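You operate a simulated robot arm through the tools that you are given. There is no shell and no other tool. Be economical: measure what you need, move in short steps, check, and stop when the job is done.

You are at the controls of a simulated two-armed robot. One attempt, no reset.

Task
Put the heat mitt on the top of the packing table away in the mitt tray. Fetch the blue cloth and set it on the top of the steel stand. Take the tag block labelled "USB" from the top of the packing table and put it on the pallet. Turn the band dial to 45-55 %. Take the black scanner and put it on the top of the cable bench. Put one of the sachets from the top of the packing table on the grey tray. Take the red brush and leave it on the blue manual. Press the brown button three times. Put two of the weights from the top of the trolley on the second shelf from the top of the trolley. Push the set drawer shut. Turn the torque dial to 150 cNm. Take the green card on the clear patch of the mat and put it away on the short second shelf from the bottom of the square rack. Press the magnifier button to switch it up. Any order will do. Set down upright: weight.
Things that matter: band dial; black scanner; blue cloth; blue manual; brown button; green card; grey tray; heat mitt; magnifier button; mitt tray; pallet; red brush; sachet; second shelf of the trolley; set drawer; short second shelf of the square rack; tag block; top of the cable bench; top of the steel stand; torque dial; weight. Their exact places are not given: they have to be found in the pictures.

The check looks at the end state, three seconds after you hand in, the way a careful person would. Anything else that was tipped, shoved, dropped, spilled or broken makes it a failure. Flat cloth is picked up by pressing the open fingertips on it (5 to 10 N) and closing them slowly along it; thin cloth reads only 2 to 8 mm in the jaws.

Robot
Two 6-joint arms with two-finger parallel grippers on one trunk, on a base that drives. Base frame: it is fixed to the floor where the robot stands at the start and does not move with it; the origin is under the middle of the robot, x ahead of it, y to its left, z up; the surface under the hand at the start is at about z = 780. Lengths are in mm, angles in rad, forces in N, time in s.
The left shoulder is at the start at [50, 170, 1335], the right one opposite. Each reaches about 1092 mm from its shoulder. Places, roughly: band dial [600, 500, 1100]; black scanner [500, 500, 750]; blue cloth (7x9x3 cm) [600, 100, 800]; blue manual [1000, -1250, 1250]; brown button [1800, 2300, 800]; green card [-5750, 3000, 750]; grey tray (20x15x3 cm) [3300, 1500, 800]; heat mitt (13x7x4 cm) [500, 0, 800]; magnifier button [-6200, 2300, 1000]; mitt tray (17x13 cm) [1680, 5480, 760]; pallet [-100, -2100, 500]; red brush (6x4x19 cm) [1600, 1200, 1000]; sachet [750, -500, 750]; second shelf of the trolley [100, 1900, 500]; set drawer [-1900, -1000, 700]; short second shelf of the square rack [400, 3900, 400]; tag block [750, 0, 750]; top of the cable bench (15x38 cm) [-1860, -1180, 800]; top of the steel stand [-1900, 600, 600]; torque dial [-6100, 4000, 1000]; weight [-250, 2000, 1250]. Payload 1.57 kg a hand.
The TCP of each hand is the grasp point between the finger pads, 30 mm short of the fingertips. In the tool frame z runs along the fingers and y along their closing line. Largest opening 80 mm; finger width 17, thickness 12; the body of the gripper, 40 by 82 mm, starts 80 mm behind the TCP.
Orientation is that of the tool frame in the base frame, as [roll, pitch, yaw] about the fixed x, y, z axes, in that order (R = Rz(yaw) Ry(pitch) Rx(roll)). With the fingers straight down and closing along the base's y, the tool's x points along the base's -x, its y along +y and its z along -z.

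Tools
- The arms move only by the tool apply_moves. It takes "left_targets", "right_targets" or both (then of equal length, played together; a hand with none holds still); each is a list of rows, each a list of 7 numbers: the shift along the tool's x, y, z in units of 400 mm (1.0 is 400 mm), then the turn, a rotation vector about the tool's x, y, z in units of 120 degrees (1.0 is 120 degrees), then the opening in per cent of the stroke, from 0 (shut) to 100 (fully open). In form: [[x, y, z, wx, wy, wz, hand], ...]. A call has 1 to 10 rows; each row is the pose to reach, as a shift and turn from the pose commanded when the call began, along the tool's axes at that moment. A call with a number of a shift or a turn outside -1 to 1 is refused whole. Rows are played at 5 a second. More than 50 mm and 0.15 rad between two rows, or a gripper value outside its range, and nothing of the call is played. Where a pose cannot be reached the arm comes as near as it can. A force on the tool above 40 N (or 10 N above the force at the start of the call, whichever is more), or a blocked arm, ends the call early, and 0.2 s more pass. Each finger travels about 45 mm/s and halts on what it meets, pressing with about 38 N; the grip force reading is that of the motor and also rises with nothing between the fingers. The clock runs only during rows and for 0.2 s after the last one: add rows that repeat a pose to give the fingers time. The reply holds the time, the measured pose of the TCP, the force on the tool along the base axes, the opening and the grip force, in the units named above and with some noise, with the torque about the TCP (base axes, N m) and any sound that the robot's microphone picked up.
- Cameras (640 x 400 px; columns grow to the right, rows downward): "scene" is now at [28.1, 15.4, 1892.5]; the picture's right is [0.23, -0.97, 0.00], its down [-0.81, -0.19, -0.55] and it looks along [0.53, 0.13, -0.84] (base axes); focal length 275 px, centre (320, 200). "left" rides on the left gripper at [72, 7, -122] in its tool frame; the picture's right is [-0.09, 1.00, 0.00], its down [-0.84, -0.08, -0.54] and it looks along [-0.54, -0.05, 0.84] (tool axes); focal length 238 px, centre (320, 200). "right" rides on the right gripper at [72, -7, -122] in its tool frame; the picture's right is [0.09, 1.00, 0.00], its down [-0.84, 0.08, -0.54] and it looks along [-0.54, 0.05, 0.84] (tool axes); focal length 238 px, centre (320, 200).
- camera(camera): a new picture of that camera. It takes no simulated time.
- move_column(by): slides the trunk up (or, below 0, down) by that many mm; the arms and the scene camera ride with it, the base frame stays. It gives what a move gives, with no picture.
- steer(legs): drives the robot by 1 to 6 legs, each [ahead, left, turn to the left] in mm, mm and rad, along the robot's own axes; the way and the turn of a leg run together, so that a leg with both is an arc; at most 1500 mm and 3.142 rad a leg. The arms and the cameras ride along, it lands a little off, and it stops where it bumps. It gives what a move gives.
- head_to(pan, tilt): turns the head with the scene camera to pan (to the left, within 1.501 rad either way) and tilt (down, from -0.506 to 1.204), counted from straight ahead of the robot. It gives what a move gives.
- pixel_to_xyz(camera, pixels): for up to 12 pixels [column, row] of the newest picture of that camera ("zoom" is the newest enlarged one), the place [x, y, z] in the base frame of the surface seen there, good to about 2 mm. It takes no simulated time.
- close_up(camera, box): a new picture of the part [left, top, right, bottom] of that camera's present view, enlarged. It takes no simulated time.
- hand_in(): hands the job in; it is judged then, once.

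Work in short steps. Measure before you move; look again where a grasp or a placing could have gone wrong, and mend it. You have 371 turns and 334 pictures in all, those below and enlarged ones among them. Open the grippers and draw the arms clear of the work before you hand the job in, unless the task says otherwise.

The tools are called after ">>>" as name(argument=value, ...) on one line, values as JSON. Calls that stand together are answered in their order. apply_moves: Moves the arms, as the interface text tells. Its arguments: {"type":"object","properties":{"left_targets":{"type":"array","items":{"type":"array","items":{"type":"number"}}},"right_targets":{"type":"array","items":{"type":"array","items":{"type":"number"}}}},"required":[]} The other tools are called the same way: move_column (by) slides the trunk up or down; steer (legs) drives the base; head_to (pan, tilt) turns the head that bears the scene camera; camera (camera) takes a picture; pixel_to_xyz (camera, pixels) gives the place of the surface under pixels of a picture; close_up (camera, box) takes an enlarged picture of a part of a camera's view; hand_in () hands the job in.

At the start:

```text
time_s: 0.0
left_eef_pos: [642.8, 302.7, 1225.1]
left_tool_rot: [3.142, 0.001, -3.141]
left_ft_force: [0.0, -0.3, 0.7]
left_ft_torque: [-0.01, 0.0, 0.01]
left_opening: 79.9
left_grip_force: 0.0
right_eef_pos: [671.4, -245.9, 1224.9]
right_tool_rot: [3.141, 0.0, -3.141]
right_ft_force: [0.0, -0.6, -0.1]
right_ft_torque: [-0.01, 0.02, -0.03]
right_opening: 80.0
right_grip_force: 0.1
trunk travel left (down, up): [-950.0, 20.0]
robot x, y, heading: [0.1, -2.3, -0.003]
head pan, tilt: [0.232, 0.99]
```

scene: 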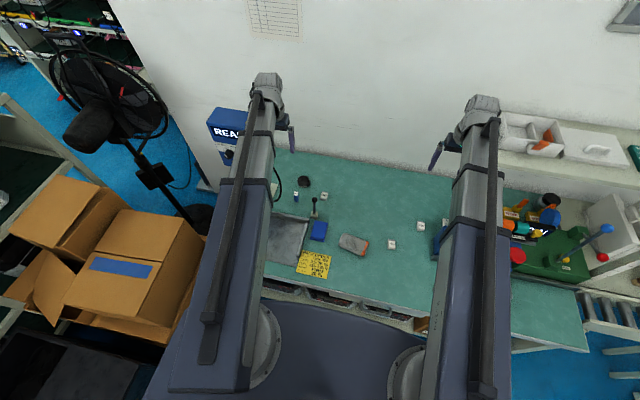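
right: 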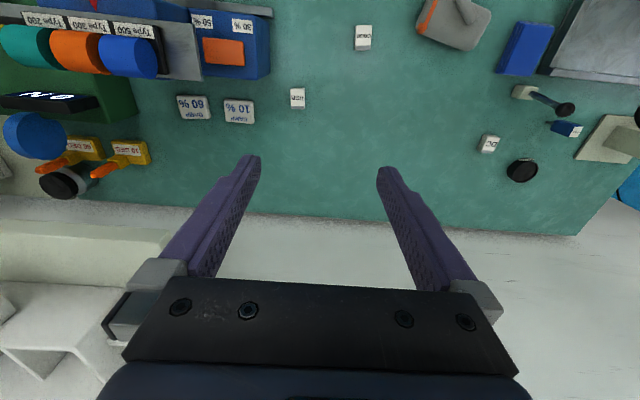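
left: 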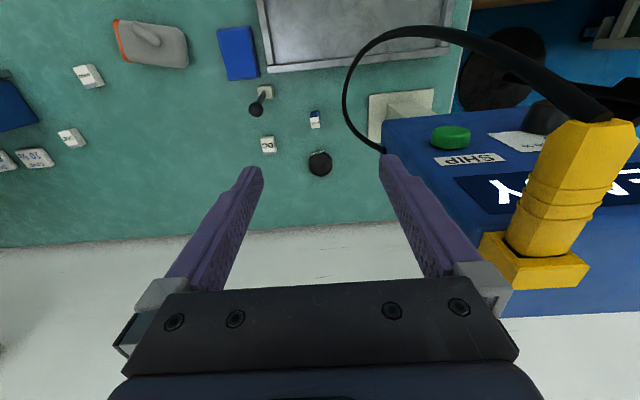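

The table shows the heat mitt (353,244 scene), blue cloth (318,231), sachet/tag blocks. I enlarge the scene to identify things.

>>> close_up(camera="scene", box=[200, 100, 460, 320])

>>> close_up(camera="right", box=[0, 0, 320, 200])

>>> close_up(camera="left", box=[0, 0, 400, 250])

```text
1.82 times, centred on (330, 210) of scene
```

zoom: 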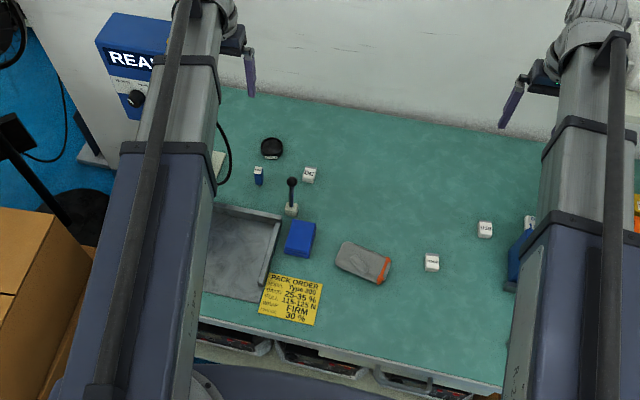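

```text
2.00 times, centred on (160, 100) of right
```

zoom: 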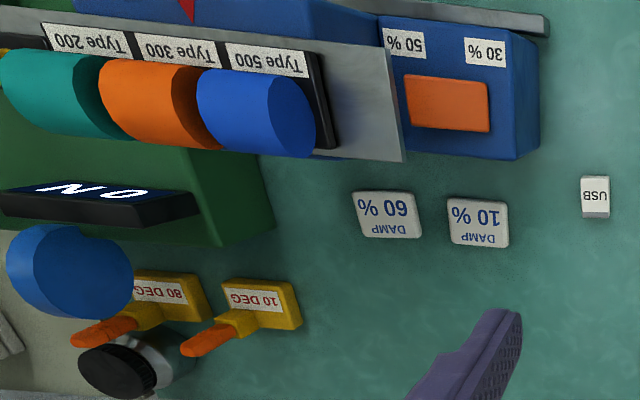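

```text
1.60 times, centred on (200, 125) of left
```

zoom: 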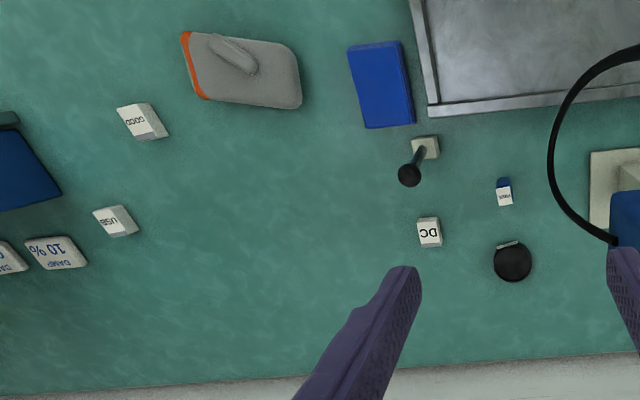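

Finding the far left (band dial, scanner) and right (sachet) of the table; I measure points and turn the head.

>>> pixel_to_xyz(camera="left", pixels=[[72, 138], [88, 76], [150, 45], [238, 53], [320, 163], [314, 118], [400, 60], [268, 144], [256, 105], [265, 88], [450, 137]])

>>> pixel_to_xyz(camera="right", pixels=[[297, 98], [193, 108], [239, 111], [225, 50], [75, 150], [130, 150], [130, 55], [75, 50], [30, 45], [60, 185]])

>>> head_to(pan=-0.7, tilt=0.7)

>>> camera(camera="scene")

>>> head_to(pan=0.8, tilt=0.8)

>>> camera(camera="scene")

```text
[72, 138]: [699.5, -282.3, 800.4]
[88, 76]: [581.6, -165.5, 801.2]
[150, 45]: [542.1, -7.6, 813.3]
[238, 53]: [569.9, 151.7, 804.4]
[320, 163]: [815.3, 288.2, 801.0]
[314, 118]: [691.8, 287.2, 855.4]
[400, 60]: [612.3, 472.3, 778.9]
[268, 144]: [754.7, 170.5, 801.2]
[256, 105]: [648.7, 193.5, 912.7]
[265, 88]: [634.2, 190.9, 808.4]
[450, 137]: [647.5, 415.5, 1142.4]
```

```text
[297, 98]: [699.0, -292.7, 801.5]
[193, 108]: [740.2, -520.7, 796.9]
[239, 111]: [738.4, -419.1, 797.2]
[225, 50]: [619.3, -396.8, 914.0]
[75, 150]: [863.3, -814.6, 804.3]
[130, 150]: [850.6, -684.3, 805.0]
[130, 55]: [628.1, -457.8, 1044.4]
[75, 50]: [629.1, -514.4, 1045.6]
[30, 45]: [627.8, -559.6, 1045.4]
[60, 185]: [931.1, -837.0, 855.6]
```

```text
time_s: 1.2
left_eef_pos: [642.7, 302.8, 1225.0]
left_tool_rot: [3.141, 0.0, -3.141]
left_ft_force: [0.1, 1.2, 0.8]
left_ft_torque: [-0.01, 0.02, 0.02]
left_opening: 80.2
left_grip_force: 0.0
right_eef_pos: [672.8, -246.6, 1225.4]
right_tool_rot: [-3.141, 0.0, 3.141]
right_ft_force: [-0.4, 0.4, 0.3]
right_ft_torque: [0.03, -0.01, 0.0]
right_opening: 79.9
right_grip_force: 0.0
trunk travel left (down, up): [-950.0, 20.0]
robot x, y, heading: [-0.4, -1.1, -0.0]
head pan, tilt: [-0.7, 0.7]
```

```text
327 pictures are left
```

scene: 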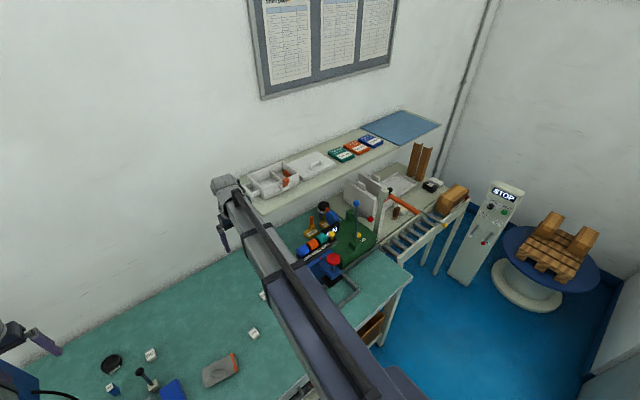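

```text
time_s: 2.8
left_eef_pos: [643.2, 303.1, 1224.5]
left_tool_rot: [-3.141, -0.002, 3.141]
left_ft_force: [0.8, -0.1, -0.3]
left_ft_torque: [-0.04, 0.02, 0.0]
left_opening: 80.2
left_grip_force: 0.0
right_eef_pos: [672.1, -246.7, 1223.9]
right_tool_rot: [3.141, -0.001, 3.139]
right_ft_force: [0.0, 0.8, -0.5]
right_ft_torque: [0.03, 0.03, 0.03]
right_opening: 80.0
right_grip_force: 0.0
trunk travel left (down, up): [-950.0, 20.0]
robot x, y, heading: [1.2, 1.2, 0.006]
head pan, tilt: [0.799, 0.799]
```

```text
326 pictures are left
```

scene: 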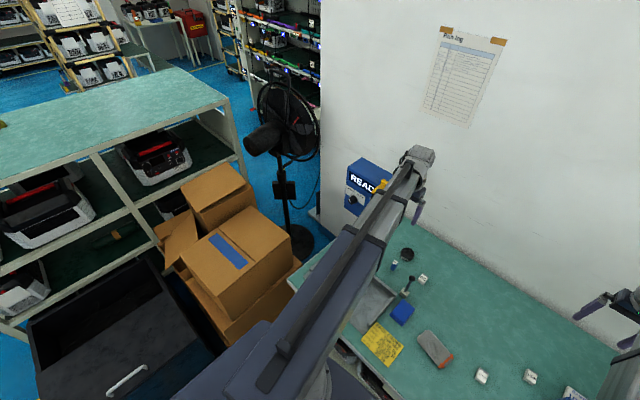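

I enlarge the left region for the READY box with its dial, and the sachet region.

>>> close_up(camera="scene", box=[300, 140, 480, 380])

>>> close_up(camera="right", box=[160, 80, 320, 180])

>>> close_up(camera="left", box=[220, 20, 640, 290])

```text
1.67 times, centred on (390, 260) of scene
```

zoom: 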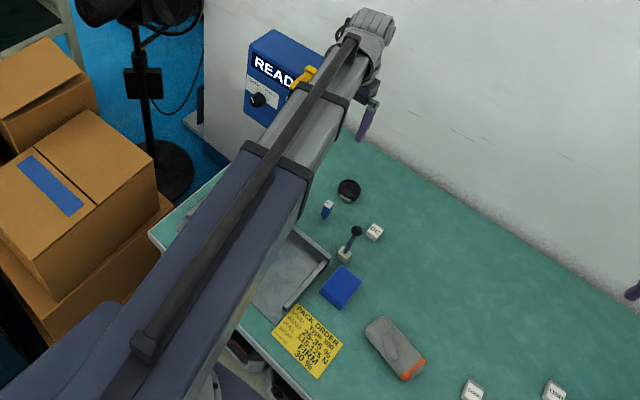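

```text
4.00 times, centred on (240, 130) of right
```

zoom: 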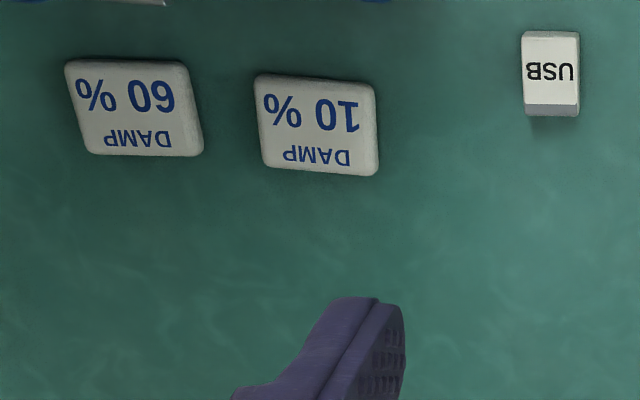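

```text
1.48 times, centred on (430, 155) of left
```

zoom: 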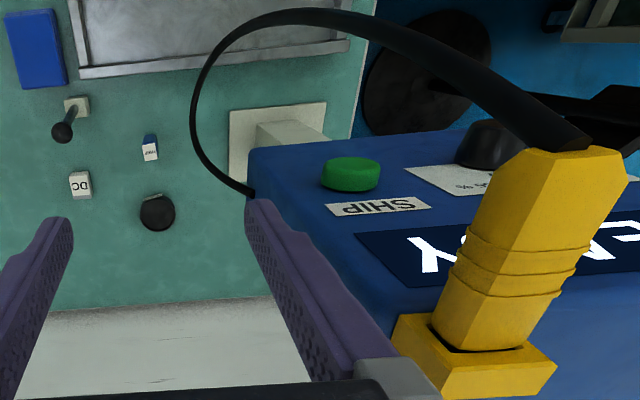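

I survey the room: looking hard left and hard right, and forwards.

>>> head_to(pan=1.5, tilt=0.45)

>>> camera(camera="scene")

>>> head_to(pan=-1.5, tilt=0.45)

>>> camera(camera="scene")

```text
time_s: 3.9
left_eef_pos: [642.6, 303.1, 1223.8]
left_tool_rot: [3.139, 0.0, -3.141]
left_ft_force: [1.1, -0.5, -0.8]
left_ft_torque: [0.0, 0.03, 0.0]
left_opening: 80.1
left_grip_force: 0.0
right_eef_pos: [672.6, -246.6, 1224.1]
right_tool_rot: [-3.141, 0.001, 3.139]
right_ft_force: [-0.6, 1.1, 0.0]
right_ft_torque: [0.0, 0.0, 0.01]
right_opening: 80.0
right_grip_force: 0.1
trunk travel left (down, up): [-950.0, 20.0]
robot x, y, heading: [0.4, -0.1, -0.001]
head pan, tilt: [1.499, 0.45]
```

```text
322 pictures are left
```

scene: 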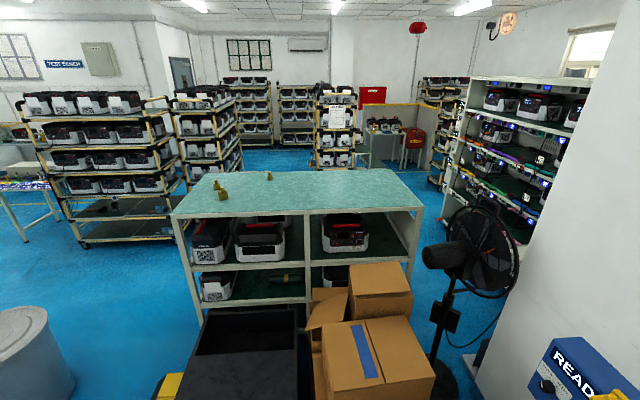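

```text
time_s: 6.5
left_eef_pos: [642.7, 303.5, 1224.4]
left_tool_rot: [-3.142, -0.001, 3.142]
left_ft_force: [0.0, -0.9, -0.4]
left_ft_torque: [0.0, 0.03, 0.01]
left_opening: 79.8
left_grip_force: 0.1
right_eef_pos: [671.4, -245.9, 1224.4]
right_tool_rot: [3.14, 0.0, 3.141]
right_ft_force: [0.9, 1.2, 0.0]
right_ft_torque: [0.02, 0.0, 0.02]
right_opening: 79.7
right_grip_force: 0.0
trunk travel left (down, up): [-950.0, 20.0]
robot x, y, heading: [-0.3, -2.1, 0.002]
head pan, tilt: [-1.499, 0.45]
```

```text
321 pictures are left
```

scene: 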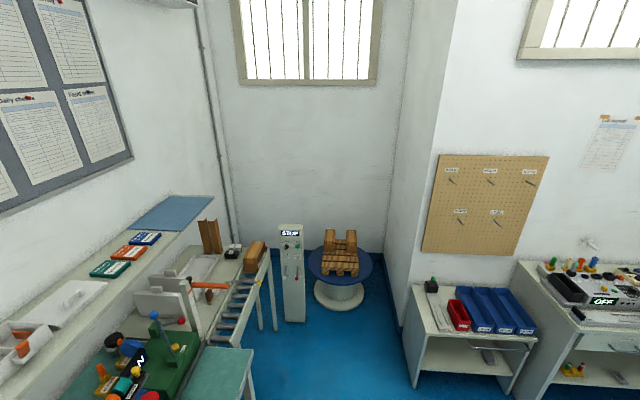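

The left view shows the weights on the green-topped trolley (220,190). I back away from the table to see it whole and below its edge.

>>> steer(legs=[[-450, 0, 0]])

>>> head_to(pan=0.5, tilt=0.65)

>>> camera(camera="scene")

>>> close_up(camera="scene", box=[200, 150, 440, 400])

>>> camera(camera="left")

```text
time_s: 9.2
left_eef_pos: [186.5, 297.0, 1225.0]
left_tool_rot: [3.141, 0.002, 3.126]
left_ft_force: [-0.2, -0.4, -0.4]
left_ft_torque: [0.0, 0.01, 0.02]
left_opening: 80.0
left_grip_force: 0.1
right_eef_pos: [207.5, -253.3, 1225.0]
right_tool_rot: [-3.141, 0.001, 3.126]
right_ft_force: [0.2, -0.6, -0.5]
right_ft_torque: [-0.03, -0.02, 0.01]
right_opening: 80.1
right_grip_force: 0.1
trunk travel left (down, up): [-950.0, 20.0]
robot x, y, heading: [-457.3, 4.9, -0.014]
head pan, tilt: [-1.499, 0.45]
```

```text
time_s: 11.2
left_eef_pos: [186.3, 296.6, 1224.9]
left_tool_rot: [3.141, 0.0, 3.125]
left_ft_force: [0.5, 0.5, -0.3]
left_ft_torque: [0.01, -0.05, -0.01]
left_opening: 79.9
left_grip_force: 0.1
right_eef_pos: [208.0, -252.8, 1224.7]
right_tool_rot: [3.141, -0.002, 3.126]
right_ft_force: [0.8, 0.7, 0.9]
right_ft_torque: [-0.02, 0.03, -0.01]
right_opening: 80.0
right_grip_force: 0.1
trunk travel left (down, up): [-950.0, 20.0]
robot x, y, heading: [-459.8, 1.8, -0.019]
head pan, tilt: [0.499, 0.649]
```

```text
320 pictures are left
```

scene: 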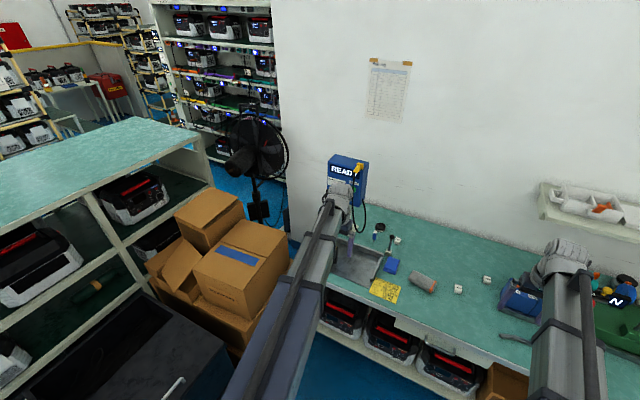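

```text
1.60 times, centred on (320, 275) of scene
```

zoom: 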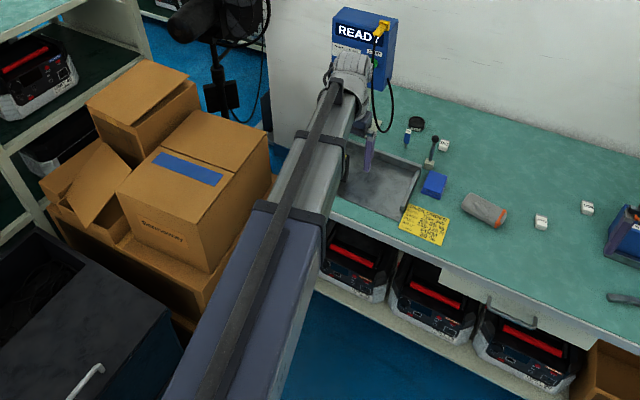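

```text
318 pictures are left
```

left: 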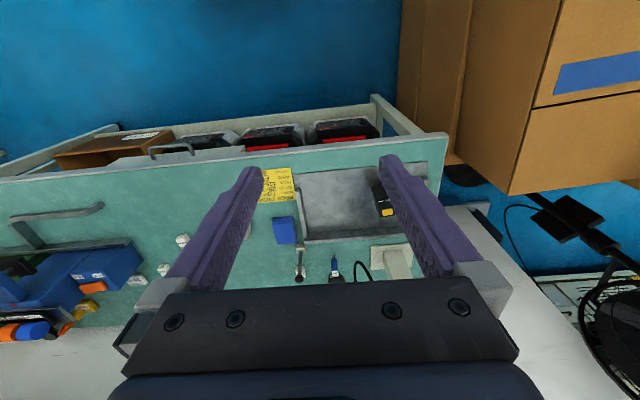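

There's a black item with a yellow label on the tray at (383,197) in the left picture: likely the scanner. Zoom.

>>> close_up(camera="left", box=[270, 140, 430, 240])

>>> pixel_to_xyz(camera="left", pixels=[[380, 190], [388, 211], [383, 200], [387, 280], [334, 278]])

>>> head_to(pan=1.5, tilt=0.6)

>>> camera(camera="scene")

>>> head_to(pan=-1.5, tilt=0.6)

>>> camera(camera="scene")

```text
4.00 times, centred on (350, 190) of left
```

zoom: 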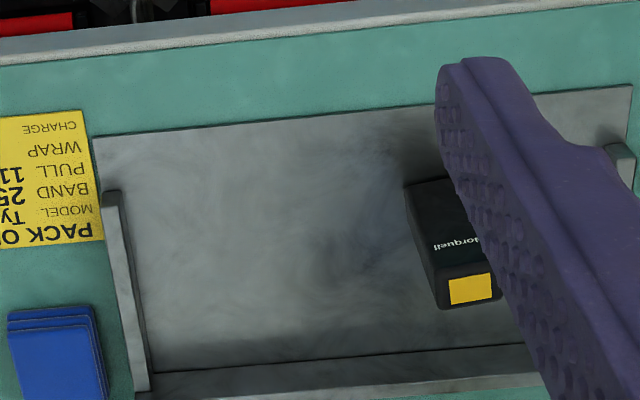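

```text
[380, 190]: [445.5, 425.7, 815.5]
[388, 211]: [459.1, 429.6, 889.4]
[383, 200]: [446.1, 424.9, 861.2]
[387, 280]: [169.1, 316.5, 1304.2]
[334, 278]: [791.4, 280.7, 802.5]
```

```text
time_s: 12.4
left_eef_pos: [186.5, 296.6, 1225.0]
left_tool_rot: [-3.14, -0.001, 3.126]
left_ft_force: [0.0, 0.0, 0.6]
left_ft_torque: [-0.01, -0.02, 0.01]
left_opening: 79.9
left_grip_force: 0.1
right_eef_pos: [207.5, -252.2, 1225.0]
right_tool_rot: [-3.141, 0.0, 3.125]
right_ft_force: [-0.2, 0.0, -0.1]
right_ft_torque: [0.0, 0.0, 0.01]
right_opening: 79.9
right_grip_force: 0.1
trunk travel left (down, up): [-950.0, 20.0]
robot x, y, heading: [-457.3, -0.4, -0.014]
head pan, tilt: [1.499, 0.6]
```

```text
316 pictures are left
```

scene: 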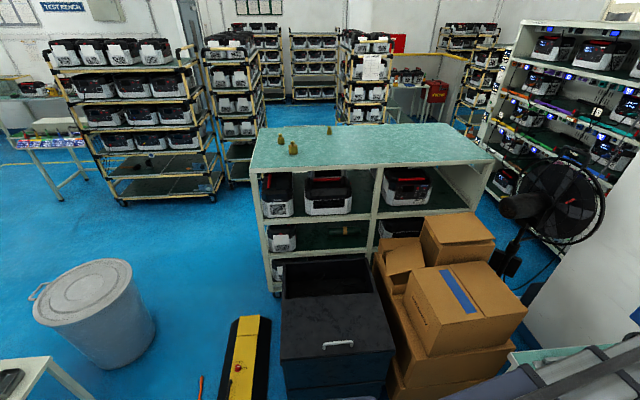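

```text
time_s: 15.1
left_eef_pos: [185.8, 296.5, 1224.8]
left_tool_rot: [3.141, 0.0, 3.126]
left_ft_force: [0.0, 0.7, -0.2]
left_ft_torque: [-0.02, 0.01, -0.01]
left_opening: 80.0
left_grip_force: 0.1
right_eef_pos: [208.4, -253.9, 1225.3]
right_tool_rot: [3.142, 0.0, 3.127]
right_ft_force: [0.0, -0.3, -0.5]
right_ft_torque: [-0.02, 0.03, -0.02]
right_opening: 79.9
right_grip_force: 0.1
trunk travel left (down, up): [-950.0, 20.0]
robot x, y, heading: [-458.3, 6.3, -0.018]
head pan, tilt: [-1.499, 0.6]
```

```text
315 pictures are left
```

scene: 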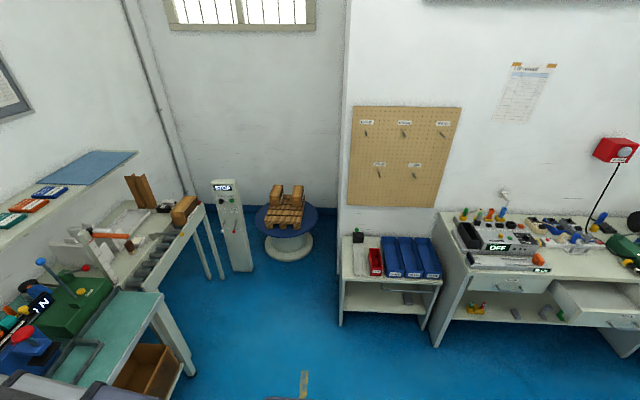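

The left arm blocks the dial. I move the left hand 200 mm to the right and look at the READY box.

>>> apply_moves(left_targets=[[0, -0.1, 0, 0, 0, 0, 100], [0, -0.2, 0, 0, 0, 0, 100], [0, -0.3, 0, 0, 0, 0, 100], [0, -0.4, 0, 0, 0, 0, 100], [0, -0.5, 0, 0, 0, 0, 100]])

>>> head_to(pan=0.4, tilt=0.6)

>>> camera(camera="scene")

>>> close_up(camera="scene", box=[300, 140, 400, 220])

```text
time_s: 16.2
left_eef_pos: [185.9, 94.0, 1224.9]
left_tool_rot: [-3.141, 0.002, 3.127]
left_ft_force: [-0.4, -0.5, -0.4]
left_ft_torque: [0.02, -0.04, 0.0]
left_opening: 80.0
left_grip_force: 0.0
left hand out of reach, approached as far as the arm can: row 5
right_eef_pos: [209.1, -252.8, 1224.2]
right_tool_rot: [3.141, 0.0, 3.126]
right_ft_force: [0.5, -0.1, 0.4]
right_ft_torque: [0.01, -0.01, -0.02]
right_opening: 79.9
right_grip_force: 0.0
trunk travel left (down, up): [-950.0, 20.0]
robot x, y, heading: [-455.8, 4.9, -0.006]
head pan, tilt: [-1.499, 0.6]
```

```text
time_s: 18.1
left_eef_pos: [186.0, 94.8, 1225.3]
left_tool_rot: [3.141, 0.001, 3.127]
left_ft_force: [-0.1, -0.3, -0.8]
left_ft_torque: [-0.03, 0.01, 0.03]
left_opening: 80.1
left_grip_force: 0.1
right_eef_pos: [207.8, -252.8, 1224.8]
right_tool_rot: [-3.14, 0.001, 3.126]
right_ft_force: [-0.4, 0.6, -0.1]
right_ft_torque: [0.0, -0.01, 0.01]
right_opening: 79.7
right_grip_force: 0.1
trunk travel left (down, up): [-950.0, 20.0]
robot x, y, heading: [-460.9, 3.3, -0.016]
head pan, tilt: [0.4, 0.6]
```

```text
314 pictures are left
```

scene: 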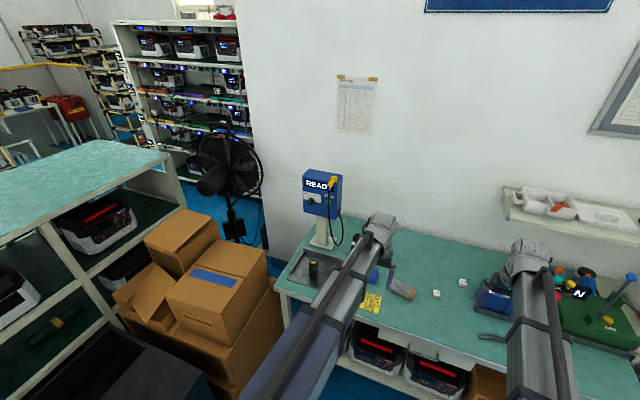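

```text
5.00 times, centred on (350, 180) of scene
```

zoom: 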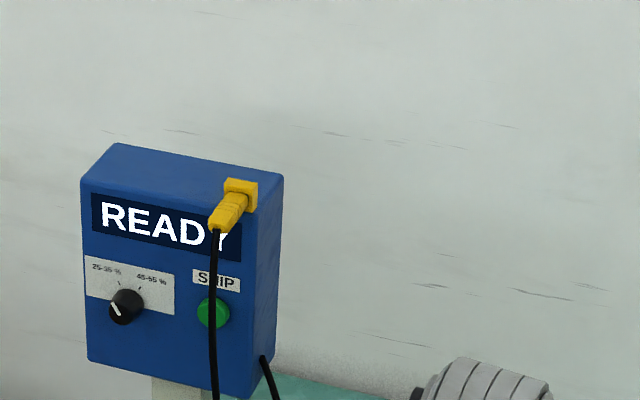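

The band dial is at zoom (127,307), its mark pointing up-left; 45-55 % tick at about (140,289). I measure dial and face points.

>>> pixel_to_xyz(camera="zoom", pixels=[[127, 307], [115, 308], [121, 284], [139, 289], [95, 350], [240, 380], [100, 210], [235, 230], [155, 330], [126, 325], [110, 268], [150, 280]])

>>> close_up(camera="scene", box=[310, 190, 335, 206])

```text
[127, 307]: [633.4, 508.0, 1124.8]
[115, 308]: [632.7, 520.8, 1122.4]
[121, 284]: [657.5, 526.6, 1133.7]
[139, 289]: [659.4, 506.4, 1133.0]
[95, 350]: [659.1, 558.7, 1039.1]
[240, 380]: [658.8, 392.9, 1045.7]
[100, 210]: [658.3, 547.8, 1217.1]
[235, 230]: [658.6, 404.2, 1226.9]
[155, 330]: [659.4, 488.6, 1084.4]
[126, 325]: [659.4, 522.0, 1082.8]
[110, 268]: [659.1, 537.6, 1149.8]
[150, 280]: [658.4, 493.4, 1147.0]
```

```text
16.00 times, centred on (322, 198) of scene
```

zoom: 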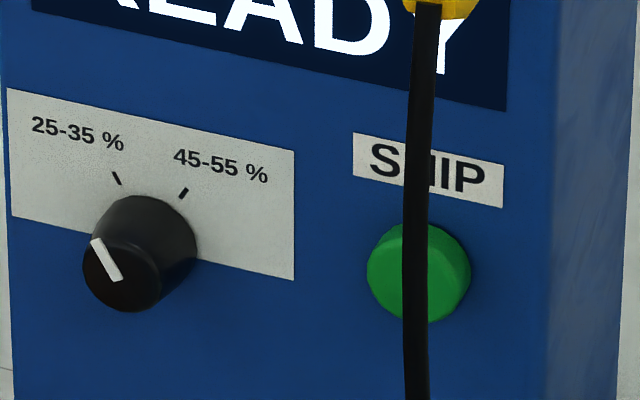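

I measure tick and knob points in this enlarged view.

>>> pixel_to_xyz(camera="zoom", pixels=[[113, 172], [120, 184], [187, 188], [180, 197], [95, 240], [119, 279], [84, 260], [155, 270], [122, 308], [115, 235], [185, 270], [122, 263]])

```text
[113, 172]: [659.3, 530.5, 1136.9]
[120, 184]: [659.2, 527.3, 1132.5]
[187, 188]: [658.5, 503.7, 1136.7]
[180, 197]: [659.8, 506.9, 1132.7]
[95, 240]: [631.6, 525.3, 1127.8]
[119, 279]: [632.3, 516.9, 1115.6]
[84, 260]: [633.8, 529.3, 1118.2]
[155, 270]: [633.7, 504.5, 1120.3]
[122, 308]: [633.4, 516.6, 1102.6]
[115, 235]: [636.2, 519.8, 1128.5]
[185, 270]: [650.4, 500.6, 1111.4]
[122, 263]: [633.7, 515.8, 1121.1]
```

Knob centre ≈ [633,517,1116], its mark on the 25-35 tick; I must turn ~70° clockwise. Check the hanging cable position and the scanner.

>>> pixel_to_xyz(camera="zoom", pixels=[[425, 40], [418, 150], [415, 270], [412, 380]])

>>> close_up(camera="scene", box=[270, 220, 350, 300])

```text
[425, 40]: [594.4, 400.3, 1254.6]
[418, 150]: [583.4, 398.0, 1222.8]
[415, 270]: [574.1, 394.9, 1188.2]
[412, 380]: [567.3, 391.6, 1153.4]
```

```text
5.00 times, centred on (310, 260) of scene
```

zoom: 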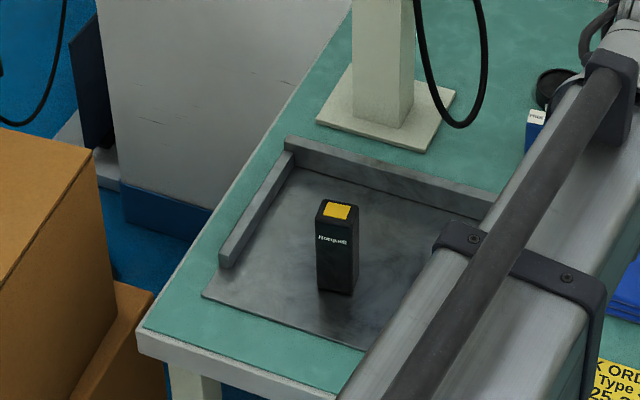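

Scanner stands on the steel plate. Before strafing left I measure the boxes' near edges and black bin.

>>> pixel_to_xyz(camera="scene", pixels=[[230, 310], [240, 370], [280, 300], [150, 370], [120, 345], [314, 270], [317, 263], [280, 290], [345, 330]])

```text
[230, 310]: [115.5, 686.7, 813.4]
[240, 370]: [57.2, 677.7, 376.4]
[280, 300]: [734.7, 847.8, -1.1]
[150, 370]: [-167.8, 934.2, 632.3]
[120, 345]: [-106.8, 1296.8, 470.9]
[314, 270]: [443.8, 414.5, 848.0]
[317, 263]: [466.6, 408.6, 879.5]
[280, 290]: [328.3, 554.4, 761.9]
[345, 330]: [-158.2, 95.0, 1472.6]
```

Boxes lie beyond y≈680. I drive ahead 150 and left 100 for the dial.

>>> steer(legs=[[150, 100, 0.015]])

>>> apply_moves(left_targets=[[0, 0, 0, 0, -0.07, 0, 60], [0, 0, 0, 0, -0.14, 0, 60], [0, 0.1, 0, 0, -0.21, 0, 60], [0, 0.2, 0, 0, -0.28, 0, 60], [0, 0.3, 0, 0, -0.35, 0, 60], [0, 0.4, 0, 0, -0.42, 0, 60], [0, 0.5, 0, 0, -0.49, 0, 60]])

```text
time_s: 19.6
left_eef_pos: [335.0, 206.5, 1224.6]
left_tool_rot: [-3.141, 0.0, -3.139]
left_ft_force: [-0.4, 0.5, -0.1]
left_ft_torque: [0.01, 0.02, 0.0]
left_opening: 79.7
left_grip_force: 0.2
right_eef_pos: [363.9, -140.8, 1223.7]
right_tool_rot: [3.141, -0.002, -3.138]
right_ft_force: [0.9, 1.3, -0.6]
right_ft_torque: [-0.01, 0.03, -0.02]
right_opening: 80.2
right_grip_force: 0.1
trunk travel left (down, up): [-950.0, 20.0]
robot x, y, heading: [-311.0, 105.8, 0.003]
head pan, tilt: [0.4, 0.6]
```

```text
time_s: 21.2
left_eef_pos: [330.0, 404.1, 1330.2]
left_tool_rot: [3.142, 1.024, -3.139]
left_ft_force: [0.4, 0.0, -0.4]
left_ft_torque: [0.01, -0.01, -0.01]
left_opening: 47.8
left_grip_force: 0.1
left hand out of reach, approached as far as the arm can: row 2, 3, 4, 5, 6, 7
right_eef_pos: [361.9, -140.2, 1225.7]
right_tool_rot: [-3.141, 0.0, -3.139]
right_ft_force: [0.7, -1.7, -0.4]
right_ft_torque: [-0.03, -0.01, 0.02]
right_opening: 80.1
right_grip_force: 0.1
trunk travel left (down, up): [-950.0, 20.0]
robot x, y, heading: [-310.6, 103.3, 0.006]
head pan, tilt: [0.4, 0.6]
```

The hand pitched to 59°. I finish the pitch and go to a stand-off point about 60 mm in front of the knob.

>>> apply_moves(left_targets=[[0.022, 0.035, 0.092, 0, -0.035, 0, 60], [0.044, 0.07, 0.184, 0, -0.07, 0, 60], [0.066, 0.106, 0.276, 0, -0.1, 0, 60], [0.088, 0.141, 0.368, 0, -0.14, 0, 60], [0.11, 0.177, 0.46, 0, -0.18, 0, 60], [0.132, 0.21, 0.553, 0, -0.22, 0, 60], [0.155, 0.247, 0.645, 0, -0.261, 0, 60], [0.178, 0.282, 0.737, 0, -0.261, 0, 60]])

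```text
time_s: 23.0
left_eef_pos: [517.8, 510.5, 1445.0]
left_tool_rot: [0.235, 1.57, 0.236]
left_ft_force: [-0.5, -0.4, 0.9]
left_ft_torque: [-0.03, 0.03, 0.02]
left_opening: 48.0
left_grip_force: 0.0
left hand out of reach, approached as far as the arm can: row 1, 2, 3, 4, 5, 6, 7, 8
right_eef_pos: [363.5, -141.6, 1224.2]
right_tool_rot: [-3.141, 0.0, -3.138]
right_ft_force: [-0.3, -0.2, 0.4]
right_ft_torque: [-0.01, -0.02, 0.04]
right_opening: 80.1
right_grip_force: 0.0
trunk travel left (down, up): [-950.0, 20.0]
robot x, y, heading: [-311.3, 106.1, 0.008]
head pan, tilt: [0.4, 0.6]
```

The horizontal pose is only reachable higher; lowering the trunk by 320 mm brings the hand to the dial height.

>>> move_column(by=-320)

>>> camera(camera="left")

>>> camera(camera="scene")

```text
time_s: 26.2
left_eef_pos: [518.8, 511.0, 1125.7]
left_tool_rot: [0.052, 1.57, 0.056]
left_ft_force: [0.7, -0.1, 0.4]
left_ft_torque: [0.01, -0.03, -0.01]
left_opening: 48.1
left_grip_force: 0.1
right_eef_pos: [362.3, -140.5, 905.0]
right_tool_rot: [3.14, -0.001, -3.138]
right_ft_force: [0.3, 0.0, 0.2]
right_ft_torque: [0.02, -0.02, -0.02]
right_opening: 79.9
right_grip_force: 0.0
trunk travel left (down, up): [-630.0, 340.0]
robot x, y, heading: [-308.3, 103.4, 0.003]
head pan, tilt: [0.4, 0.6]
```

```text
310 pictures are left
```

left: 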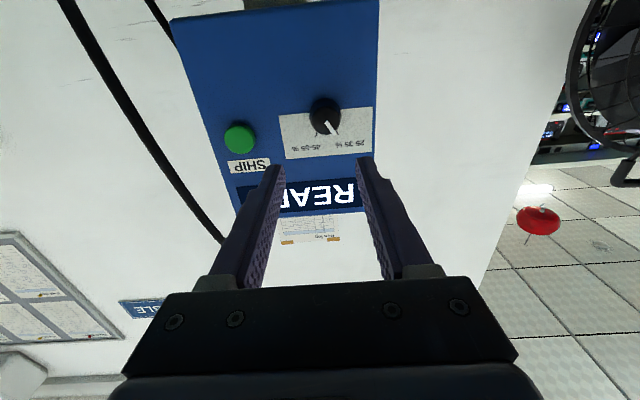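

```text
309 pictures are left
```

scene: 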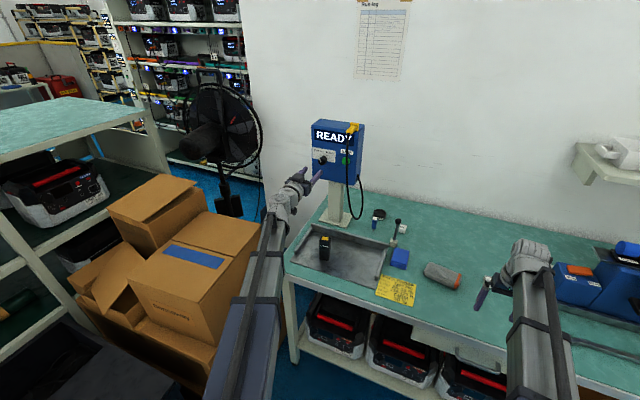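

Now roll by −35° and centre on the knob at a small stand-off.

>>> apply_moves(left_targets=[[0.0, 0.0, 0.02, 0, 0, -0.06, 55], [0.01, 0.005, 0.04, 0, 0, -0.12, 55], [0.02, 0.01, 0.06, 0, 0, -0.18, 55], [0.025, 0.015, 0.08, 0, 0, -0.24, 55], [0.025, 0.015, 0.1, 0, 0, -0.29, 55], [0.025, 0.015, 0.1, 0, 0, -0.29, 55]])

>>> camera(camera="left")

>>> close_up(camera="left", box=[270, 60, 390, 180])

```text
time_s: 27.6
left_eef_pos: [559.6, 518.6, 1125.5]
left_tool_rot: [-1.573, 0.962, -1.569]
left_ft_force: [-0.4, 0.0, 0.6]
left_ft_torque: [-0.01, -0.02, -0.03]
left_opening: 44.0
left_grip_force: 0.0
left hand out of reach, approached as far as the arm can: row 2, 3, 4, 5, 6
right_eef_pos: [362.4, -141.5, 904.9]
right_tool_rot: [3.141, -0.002, -3.139]
right_ft_force: [0.2, -0.3, -0.3]
right_ft_torque: [-0.01, 0.02, 0.0]
right_opening: 80.0
right_grip_force: 0.1
trunk travel left (down, up): [-630.0, 340.0]
robot x, y, heading: [-313.1, 102.8, 0.004]
head pan, tilt: [0.4, 0.6]
```

```text
308 pictures are left
```

left: 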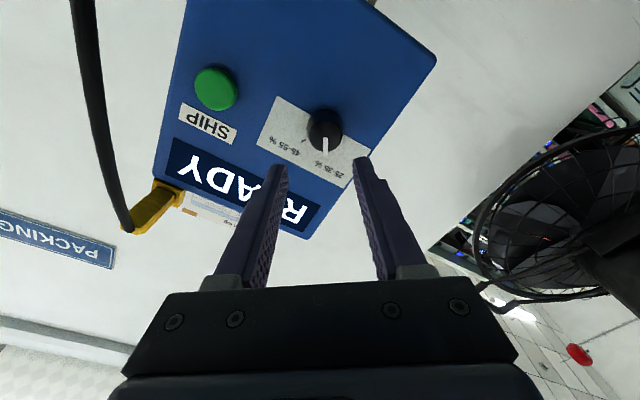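

```text
3.33 times, centred on (330, 120) of left
```

zoom: 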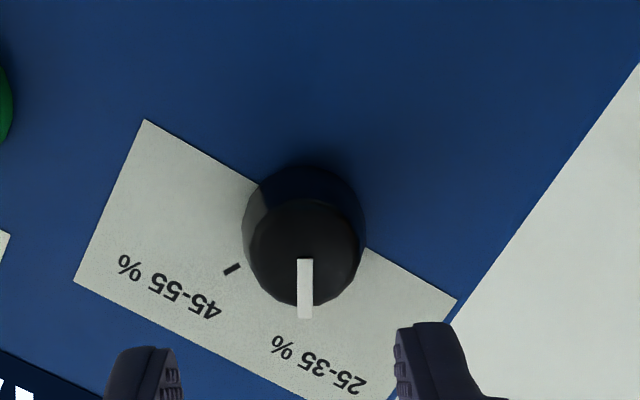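

Height limit of the arm holds z at 1125; I lower the trunk 40 more to gain slack.

>>> move_column(by=-40)

>>> pixel_to_xyz(camera="zoom", pixels=[[250, 250], [358, 250], [305, 200], [305, 300], [304, 225]])

```text
time_s: 28.4
left_eef_pos: [559.0, 516.8, 1084.1]
left_tool_rot: [-1.573, 0.964, -1.57]
left_ft_force: [0.2, 1.0, -0.5]
left_ft_torque: [0.02, 0.0, -0.03]
left_opening: 43.8
left_grip_force: 0.0
right_eef_pos: [362.0, -140.6, 864.5]
right_tool_rot: [-3.141, 0.0, -3.138]
right_ft_force: [-0.1, 0.6, 0.6]
right_ft_torque: [0.02, -0.02, -0.01]
right_opening: 80.2
right_grip_force: 0.2
trunk travel left (down, up): [-590.0, 380.0]
robot x, y, heading: [-313.6, 103.6, 0.005]
head pan, tilt: [0.4, 0.6]
```

```text
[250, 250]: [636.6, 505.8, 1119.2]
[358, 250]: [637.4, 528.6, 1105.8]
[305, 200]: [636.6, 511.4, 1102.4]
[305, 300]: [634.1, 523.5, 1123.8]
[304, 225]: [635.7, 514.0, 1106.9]
```

Knob centre is [636,517.3,1113]. Raise the hand 29 mm to centre and check.

>>> apply_moves(left_targets=[[-0.03, -0.02, 0.0, 0, 0, 0, 60], [-0.0594, -0.0416, 0.0, 0, 0, 0, 60], [-0.0594, -0.0416, 0.0, 0, 0, 0, 60]])

```text
time_s: 29.2
left_eef_pos: [559.4, 517.9, 1083.5]
left_tool_rot: [-1.574, 0.965, -1.568]
left_ft_force: [0.0, -0.5, -0.5]
left_ft_torque: [-0.02, -0.01, 0.01]
left_opening: 47.8
left_grip_force: 0.1
left hand out of reach, approached as far as the arm can: row 1, 2, 3
right_eef_pos: [362.5, -140.8, 864.0]
right_tool_rot: [3.141, -0.001, -3.139]
right_ft_force: [0.5, 0.3, -0.5]
right_ft_torque: [0.02, 0.02, 0.0]
right_opening: 80.0
right_grip_force: 0.1
trunk travel left (down, up): [-590.0, 380.0]
robot x, y, heading: [-307.3, 104.2, 0.003]
head pan, tilt: [0.4, 0.6]
```

The commanded pose seems to lie below the measured one; I command upward until the hand responds.

>>> apply_moves(left_targets=[[-0.08, -0.056, 0.0, 0, 0, 0, 60], [-0.16, -0.112, 0.0, 0, 0, 0, 60]])

```text
time_s: 29.8
left_eef_pos: [559.2, 518.5, 1084.8]
left_tool_rot: [-1.572, 0.965, -1.569]
left_ft_force: [0.6, 0.5, 0.2]
left_ft_torque: [0.01, -0.02, 0.0]
left_opening: 48.0
left_grip_force: 0.0
left hand out of reach, approached as far as the arm can: row 1, 2
right_eef_pos: [363.1, -140.4, 863.3]
right_tool_rot: [-3.142, 0.0, -3.139]
right_ft_force: [-0.1, -1.1, -0.7]
right_ft_torque: [0.01, 0.01, -0.02]
right_opening: 80.0
right_grip_force: 0.0
trunk travel left (down, up): [-590.0, 380.0]
robot x, y, heading: [-312.0, 105.7, 0.006]
head pan, tilt: [0.4, 0.6]
```

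Commanded pose estimate is ~330 mm low (it rode with the trunk); I raise it by 300 in steps.

>>> apply_moves(left_targets=[[-0.08, -0.056, 0.0, 0, 0, 0, 60], [-0.16, -0.112, 0.0, 0, 0, 0, 60], [-0.24, -0.168, 0.0, 0, 0, 0, 60], [-0.32, -0.224, 0.0, 0, 0, 0, 60], [-0.4, -0.28, 0.0, 0, 0, 0, 60], [-0.48, -0.336, 0.0, 0, 0, 0, 60], [-0.56, -0.392, 0.0, 0, 0, 0, 60]])

```text
time_s: 31.4
left_eef_pos: [559.3, 518.3, 1085.1]
left_tool_rot: [-1.573, 0.962, -1.569]
left_ft_force: [0.1, 0.1, 0.7]
left_ft_torque: [0.01, 0.03, 0.01]
left_opening: 47.8
left_grip_force: 0.1
left hand out of reach, approached as far as the arm can: row 1, 2, 3, 4, 5, 6, 7
right_eef_pos: [362.9, -140.4, 865.4]
right_tool_rot: [3.141, 0.0, -3.14]
right_ft_force: [0.1, 0.2, -0.9]
right_ft_torque: [0.01, 0.03, -0.04]
right_opening: 80.1
right_grip_force: 0.1
trunk travel left (down, up): [-590.0, 380.0]
robot x, y, heading: [-311.5, 104.5, 0.005]
head pan, tilt: [0.4, 0.6]
```

Continue in 25 mm steps.

>>> apply_moves(left_targets=[[-0.0512, -0.0359, 0.0, 0, 0, 0, 60], [-0.1024, -0.0718, 0.0, 0, 0, 0, 60], [-0.1536, -0.1077, 0.0, 0, 0, 0, 60]])

```text
time_s: 32.2
left_eef_pos: [558.9, 517.7, 1084.1]
left_tool_rot: [-1.572, 0.962, -1.568]
left_ft_force: [-0.1, -0.2, 0.2]
left_ft_torque: [0.0, 0.01, -0.02]
left_opening: 47.9
left_grip_force: 0.0
left hand out of reach, approached as far as the arm can: row 1, 2, 3
right_eef_pos: [363.2, -141.1, 864.7]
right_tool_rot: [3.141, 0.001, -3.138]
right_ft_force: [0.3, 0.1, 0.3]
right_ft_torque: [0.02, 0.03, -0.01]
right_opening: 80.0
right_grip_force: 0.1
trunk travel left (down, up): [-590.0, 380.0]
robot x, y, heading: [-311.8, 103.7, 0.003]
head pan, tilt: [0.4, 0.6]
```

Continue upward another 75 mm in 25 mm steps.

>>> apply_moves(left_targets=[[-0.0512, -0.0359, 0.0, 0, 0, 0, 60], [-0.1024, -0.0718, 0.0, 0, 0, 0, 60]])

>>> camera(camera="scene")

```text
time_s: 32.8
left_eef_pos: [559.6, 518.3, 1084.0]
left_tool_rot: [-1.572, 0.963, -1.568]
left_ft_force: [0.5, -0.5, 0.5]
left_ft_torque: [0.01, 0.0, -0.01]
left_opening: 48.1
left_grip_force: 0.0
left hand out of reach, approached as far as the arm can: row 1, 2
right_eef_pos: [363.3, -140.8, 864.8]
right_tool_rot: [-3.141, 0.0, -3.139]
right_ft_force: [-0.5, 0.0, 0.9]
right_ft_torque: [0.0, -0.03, 0.0]
right_opening: 79.8
right_grip_force: 0.1
trunk travel left (down, up): [-590.0, 380.0]
robot x, y, heading: [-309.5, 100.4, 0.005]
head pan, tilt: [0.4, 0.6]
```

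```text
306 pictures are left
```

scene: 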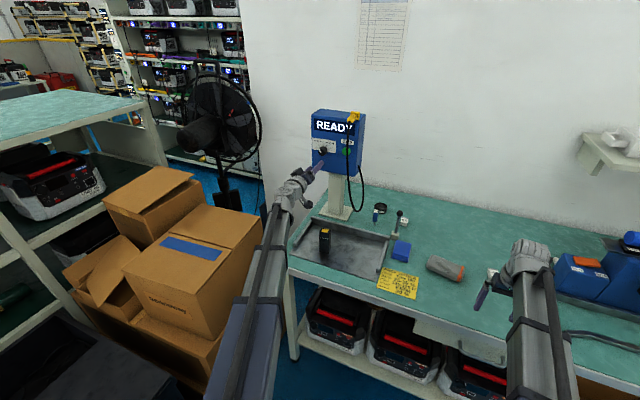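

The arm holds z stubbornly, but forward and roll worked; I use the trunk (+29) for height, then test a forward step.

>>> move_column(by=29)

>>> apply_moves(left_targets=[[0, 0, 0.04, 0, 0, 0, 60], [0, 0, 0.08, 0, 0, 0, 60]])

```text
time_s: 33.6
left_eef_pos: [559.4, 517.7, 1112.6]
left_tool_rot: [-1.572, 0.964, -1.569]
left_ft_force: [-0.6, -0.9, 0.5]
left_ft_torque: [-0.02, 0.04, -0.01]
left_opening: 48.1
left_grip_force: 0.1
right_eef_pos: [362.8, -140.5, 892.5]
right_tool_rot: [-3.141, -0.001, -3.14]
right_ft_force: [1.1, 0.4, 0.1]
right_ft_torque: [-0.03, 0.04, 0.01]
right_opening: 80.0
right_grip_force: 0.0
trunk travel left (down, up): [-619.0, 351.0]
robot x, y, heading: [-313.3, 105.9, 0.003]
head pan, tilt: [0.4, 0.6]
```

```text
time_s: 34.2
left_eef_pos: [592.4, 516.4, 1113.1]
left_tool_rot: [-1.573, 0.962, -1.569]
left_ft_force: [0.6, 0.9, -0.7]
left_ft_torque: [0.01, 0.02, 0.02]
left_opening: 48.0
left_grip_force: 0.1
right_eef_pos: [362.6, -139.8, 893.7]
right_tool_rot: [3.141, -0.001, -3.138]
right_ft_force: [-0.4, 0.3, -0.2]
right_ft_torque: [0.03, 0.02, 0.0]
right_opening: 80.0
right_grip_force: 0.2
trunk travel left (down, up): [-619.0, 351.0]
robot x, y, heading: [-310.1, 106.2, -0.001]
head pan, tilt: [0.4, 0.6]
```

Now it follows. Advance 32 mm to straddle the knob, then look.

>>> apply_moves(left_targets=[[0, 0, 0.04, 0, 0, 0, 60], [0, 0, 0.08, 0, 0, 0, 60]])

>>> close_up(camera="left", box=[240, 80, 400, 240])

```text
time_s: 34.8
left_eef_pos: [622.4, 516.8, 1113.4]
left_tool_rot: [-1.571, 0.963, -1.569]
left_ft_force: [-0.4, -0.7, -0.5]
left_ft_torque: [0.02, -0.03, -0.02]
left_opening: 48.2
left_grip_force: 0.1
right_eef_pos: [362.3, -140.0, 894.1]
right_tool_rot: [3.141, 0.0, -3.138]
right_ft_force: [-0.1, 0.0, -0.2]
right_ft_torque: [-0.03, -0.01, -0.04]
right_opening: 80.0
right_grip_force: 0.0
trunk travel left (down, up): [-619.0, 351.0]
robot x, y, heading: [-312.7, 105.3, 0.002]
head pan, tilt: [0.4, 0.6]
```

```text
2.50 times, centred on (320, 160) of left
```

zoom: 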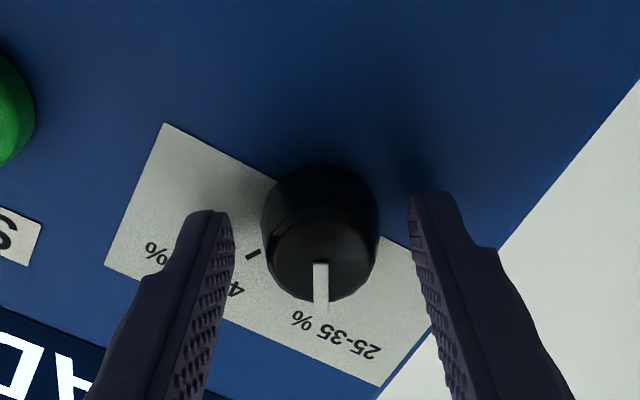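

Knob is centred between the fingers. Close on it.

>>> apply_moves(left_targets=[[0, 0, 0, 0, 0, 0, 20], [0, 0, 0, 0, 0, 0, 20], [0, 0, 0, 0, 0, 0, 20], [0, 0, 0, 0, 0, 0, 20]])

```text
time_s: 35.8
left_eef_pos: [622.6, 516.9, 1114.0]
left_tool_rot: [-1.571, 0.962, -1.57]
left_ft_force: [0.7, 0.9, 0.5]
left_ft_torque: [-0.01, -0.03, 0.04]
left_opening: 31.8
left_grip_force: 41.1
right_eef_pos: [363.3, -140.3, 893.4]
right_tool_rot: [-3.141, 0.0, -3.139]
right_ft_force: [-0.3, 0.1, -0.2]
right_ft_torque: [-0.02, -0.02, -0.02]
right_opening: 80.2
right_grip_force: 0.1
trunk travel left (down, up): [-619.0, 351.0]
robot x, y, heading: [-315.9, 105.9, 0.004]
head pan, tilt: [0.4, 0.6]
```

Gripped at 31.8 mm. Turn +70° about the tool axis.

>>> apply_moves(left_targets=[[0, 0, 0, 0, 0, 0.065, 20], [0, 0, 0, 0, 0, 0.13, 20], [0, 0, 0, 0, 0, 0.195, 20], [0, 0, 0, 0, 0, 0.26, 20], [0, 0, 0, 0, 0, 0.325, 20], [0, 0, 0, 0, 0, 0.39, 20], [0, 0, 0, 0, 0, 0.455, 20], [0, 0, 0, 0, 0, 0.52, 20], [0, 0, 0, 0, 0, 0.588, 20], [0, 0, 0, 0, 0, 0.588, 20]])

>>> close_up(camera="left", box=[240, 80, 400, 240])

```text
time_s: 38.0
left_eef_pos: [622.4, 516.6, 1114.8]
left_tool_rot: [1.569, 0.949, 1.573]
left_ft_force: [-20.8, -0.1, -1.3]
left_ft_torque: [-0.77, -0.05, -0.19]
left_opening: 31.8
left_grip_force: 40.5
right_eef_pos: [360.6, -140.8, 894.8]
right_tool_rot: [-3.141, 0.002, -3.137]
right_ft_force: [0.4, -0.3, 0.4]
right_ft_torque: [-0.01, 0.0, -0.02]
right_opening: 80.1
right_grip_force: 0.1
trunk travel left (down, up): [-619.0, 351.0]
robot x, y, heading: [-310.1, 106.9, 0.004]
head pan, tilt: [0.4, 0.6]
```

```text
2.50 times, centred on (320, 160) of left
```

zoom: 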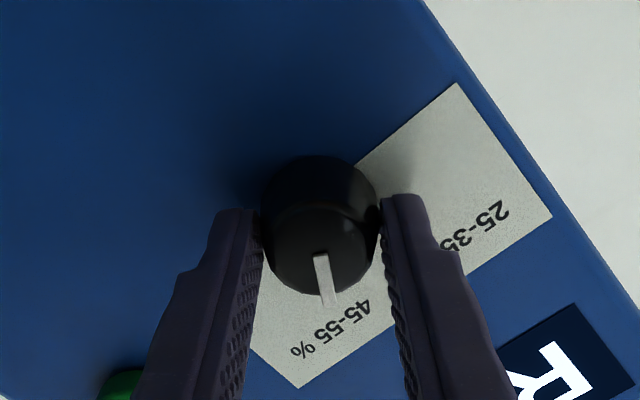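

Torque −0.77 reading; release the knob and check the mark.

>>> apply_moves(left_targets=[[0, 0, 0, 0, 0, 0, 60], [0, 0, 0, 0, 0, 0, 60], [0, 0, -0.05, 0, 0, 0, 60], [0, 0, -0.1, 0, 0, 0, 60], [0, 0, -0.15, 0, 0, 0, 60]])

>>> close_up(camera="left", box=[260, 60, 380, 180])

```text
time_s: 39.2
left_eef_pos: [563.0, 517.9, 1114.2]
left_tool_rot: [1.577, 0.947, 1.576]
left_ft_force: [0.5, 0.8, 0.1]
left_ft_torque: [0.01, -0.03, 0.0]
left_opening: 48.1
left_grip_force: 0.1
right_eef_pos: [363.0, -140.5, 894.6]
right_tool_rot: [3.141, -0.001, -3.138]
right_ft_force: [-0.3, 0.5, 0.1]
right_ft_torque: [-0.02, -0.01, 0.02]
right_opening: 80.1
right_grip_force: 0.1
trunk travel left (down, up): [-619.0, 351.0]
robot x, y, heading: [-308.4, 103.6, 0.007]
head pan, tilt: [0.4, 0.6]
```

```text
3.33 times, centred on (320, 120) of left
```

zoom: 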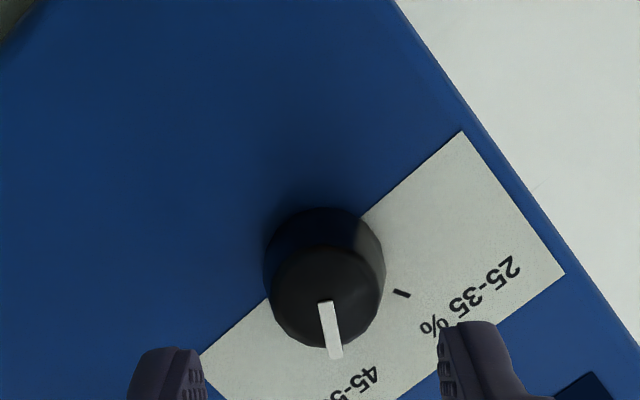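

I measure the mark ends and the remaining tick.

>>> pixel_to_xyz(camera="zoom", pixels=[[325, 303], [336, 354], [402, 293], [272, 295], [382, 290]])

>>> close_up(camera="scene", box=[305, 135, 345, 160])

```text
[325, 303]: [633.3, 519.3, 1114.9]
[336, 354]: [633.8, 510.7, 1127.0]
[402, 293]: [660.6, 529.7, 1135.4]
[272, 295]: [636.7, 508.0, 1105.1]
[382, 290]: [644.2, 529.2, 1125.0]
```

```text
16.00 times, centred on (325, 148) of scene
```

zoom: 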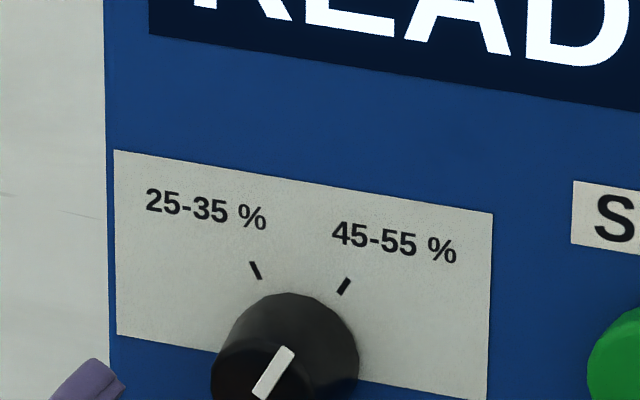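

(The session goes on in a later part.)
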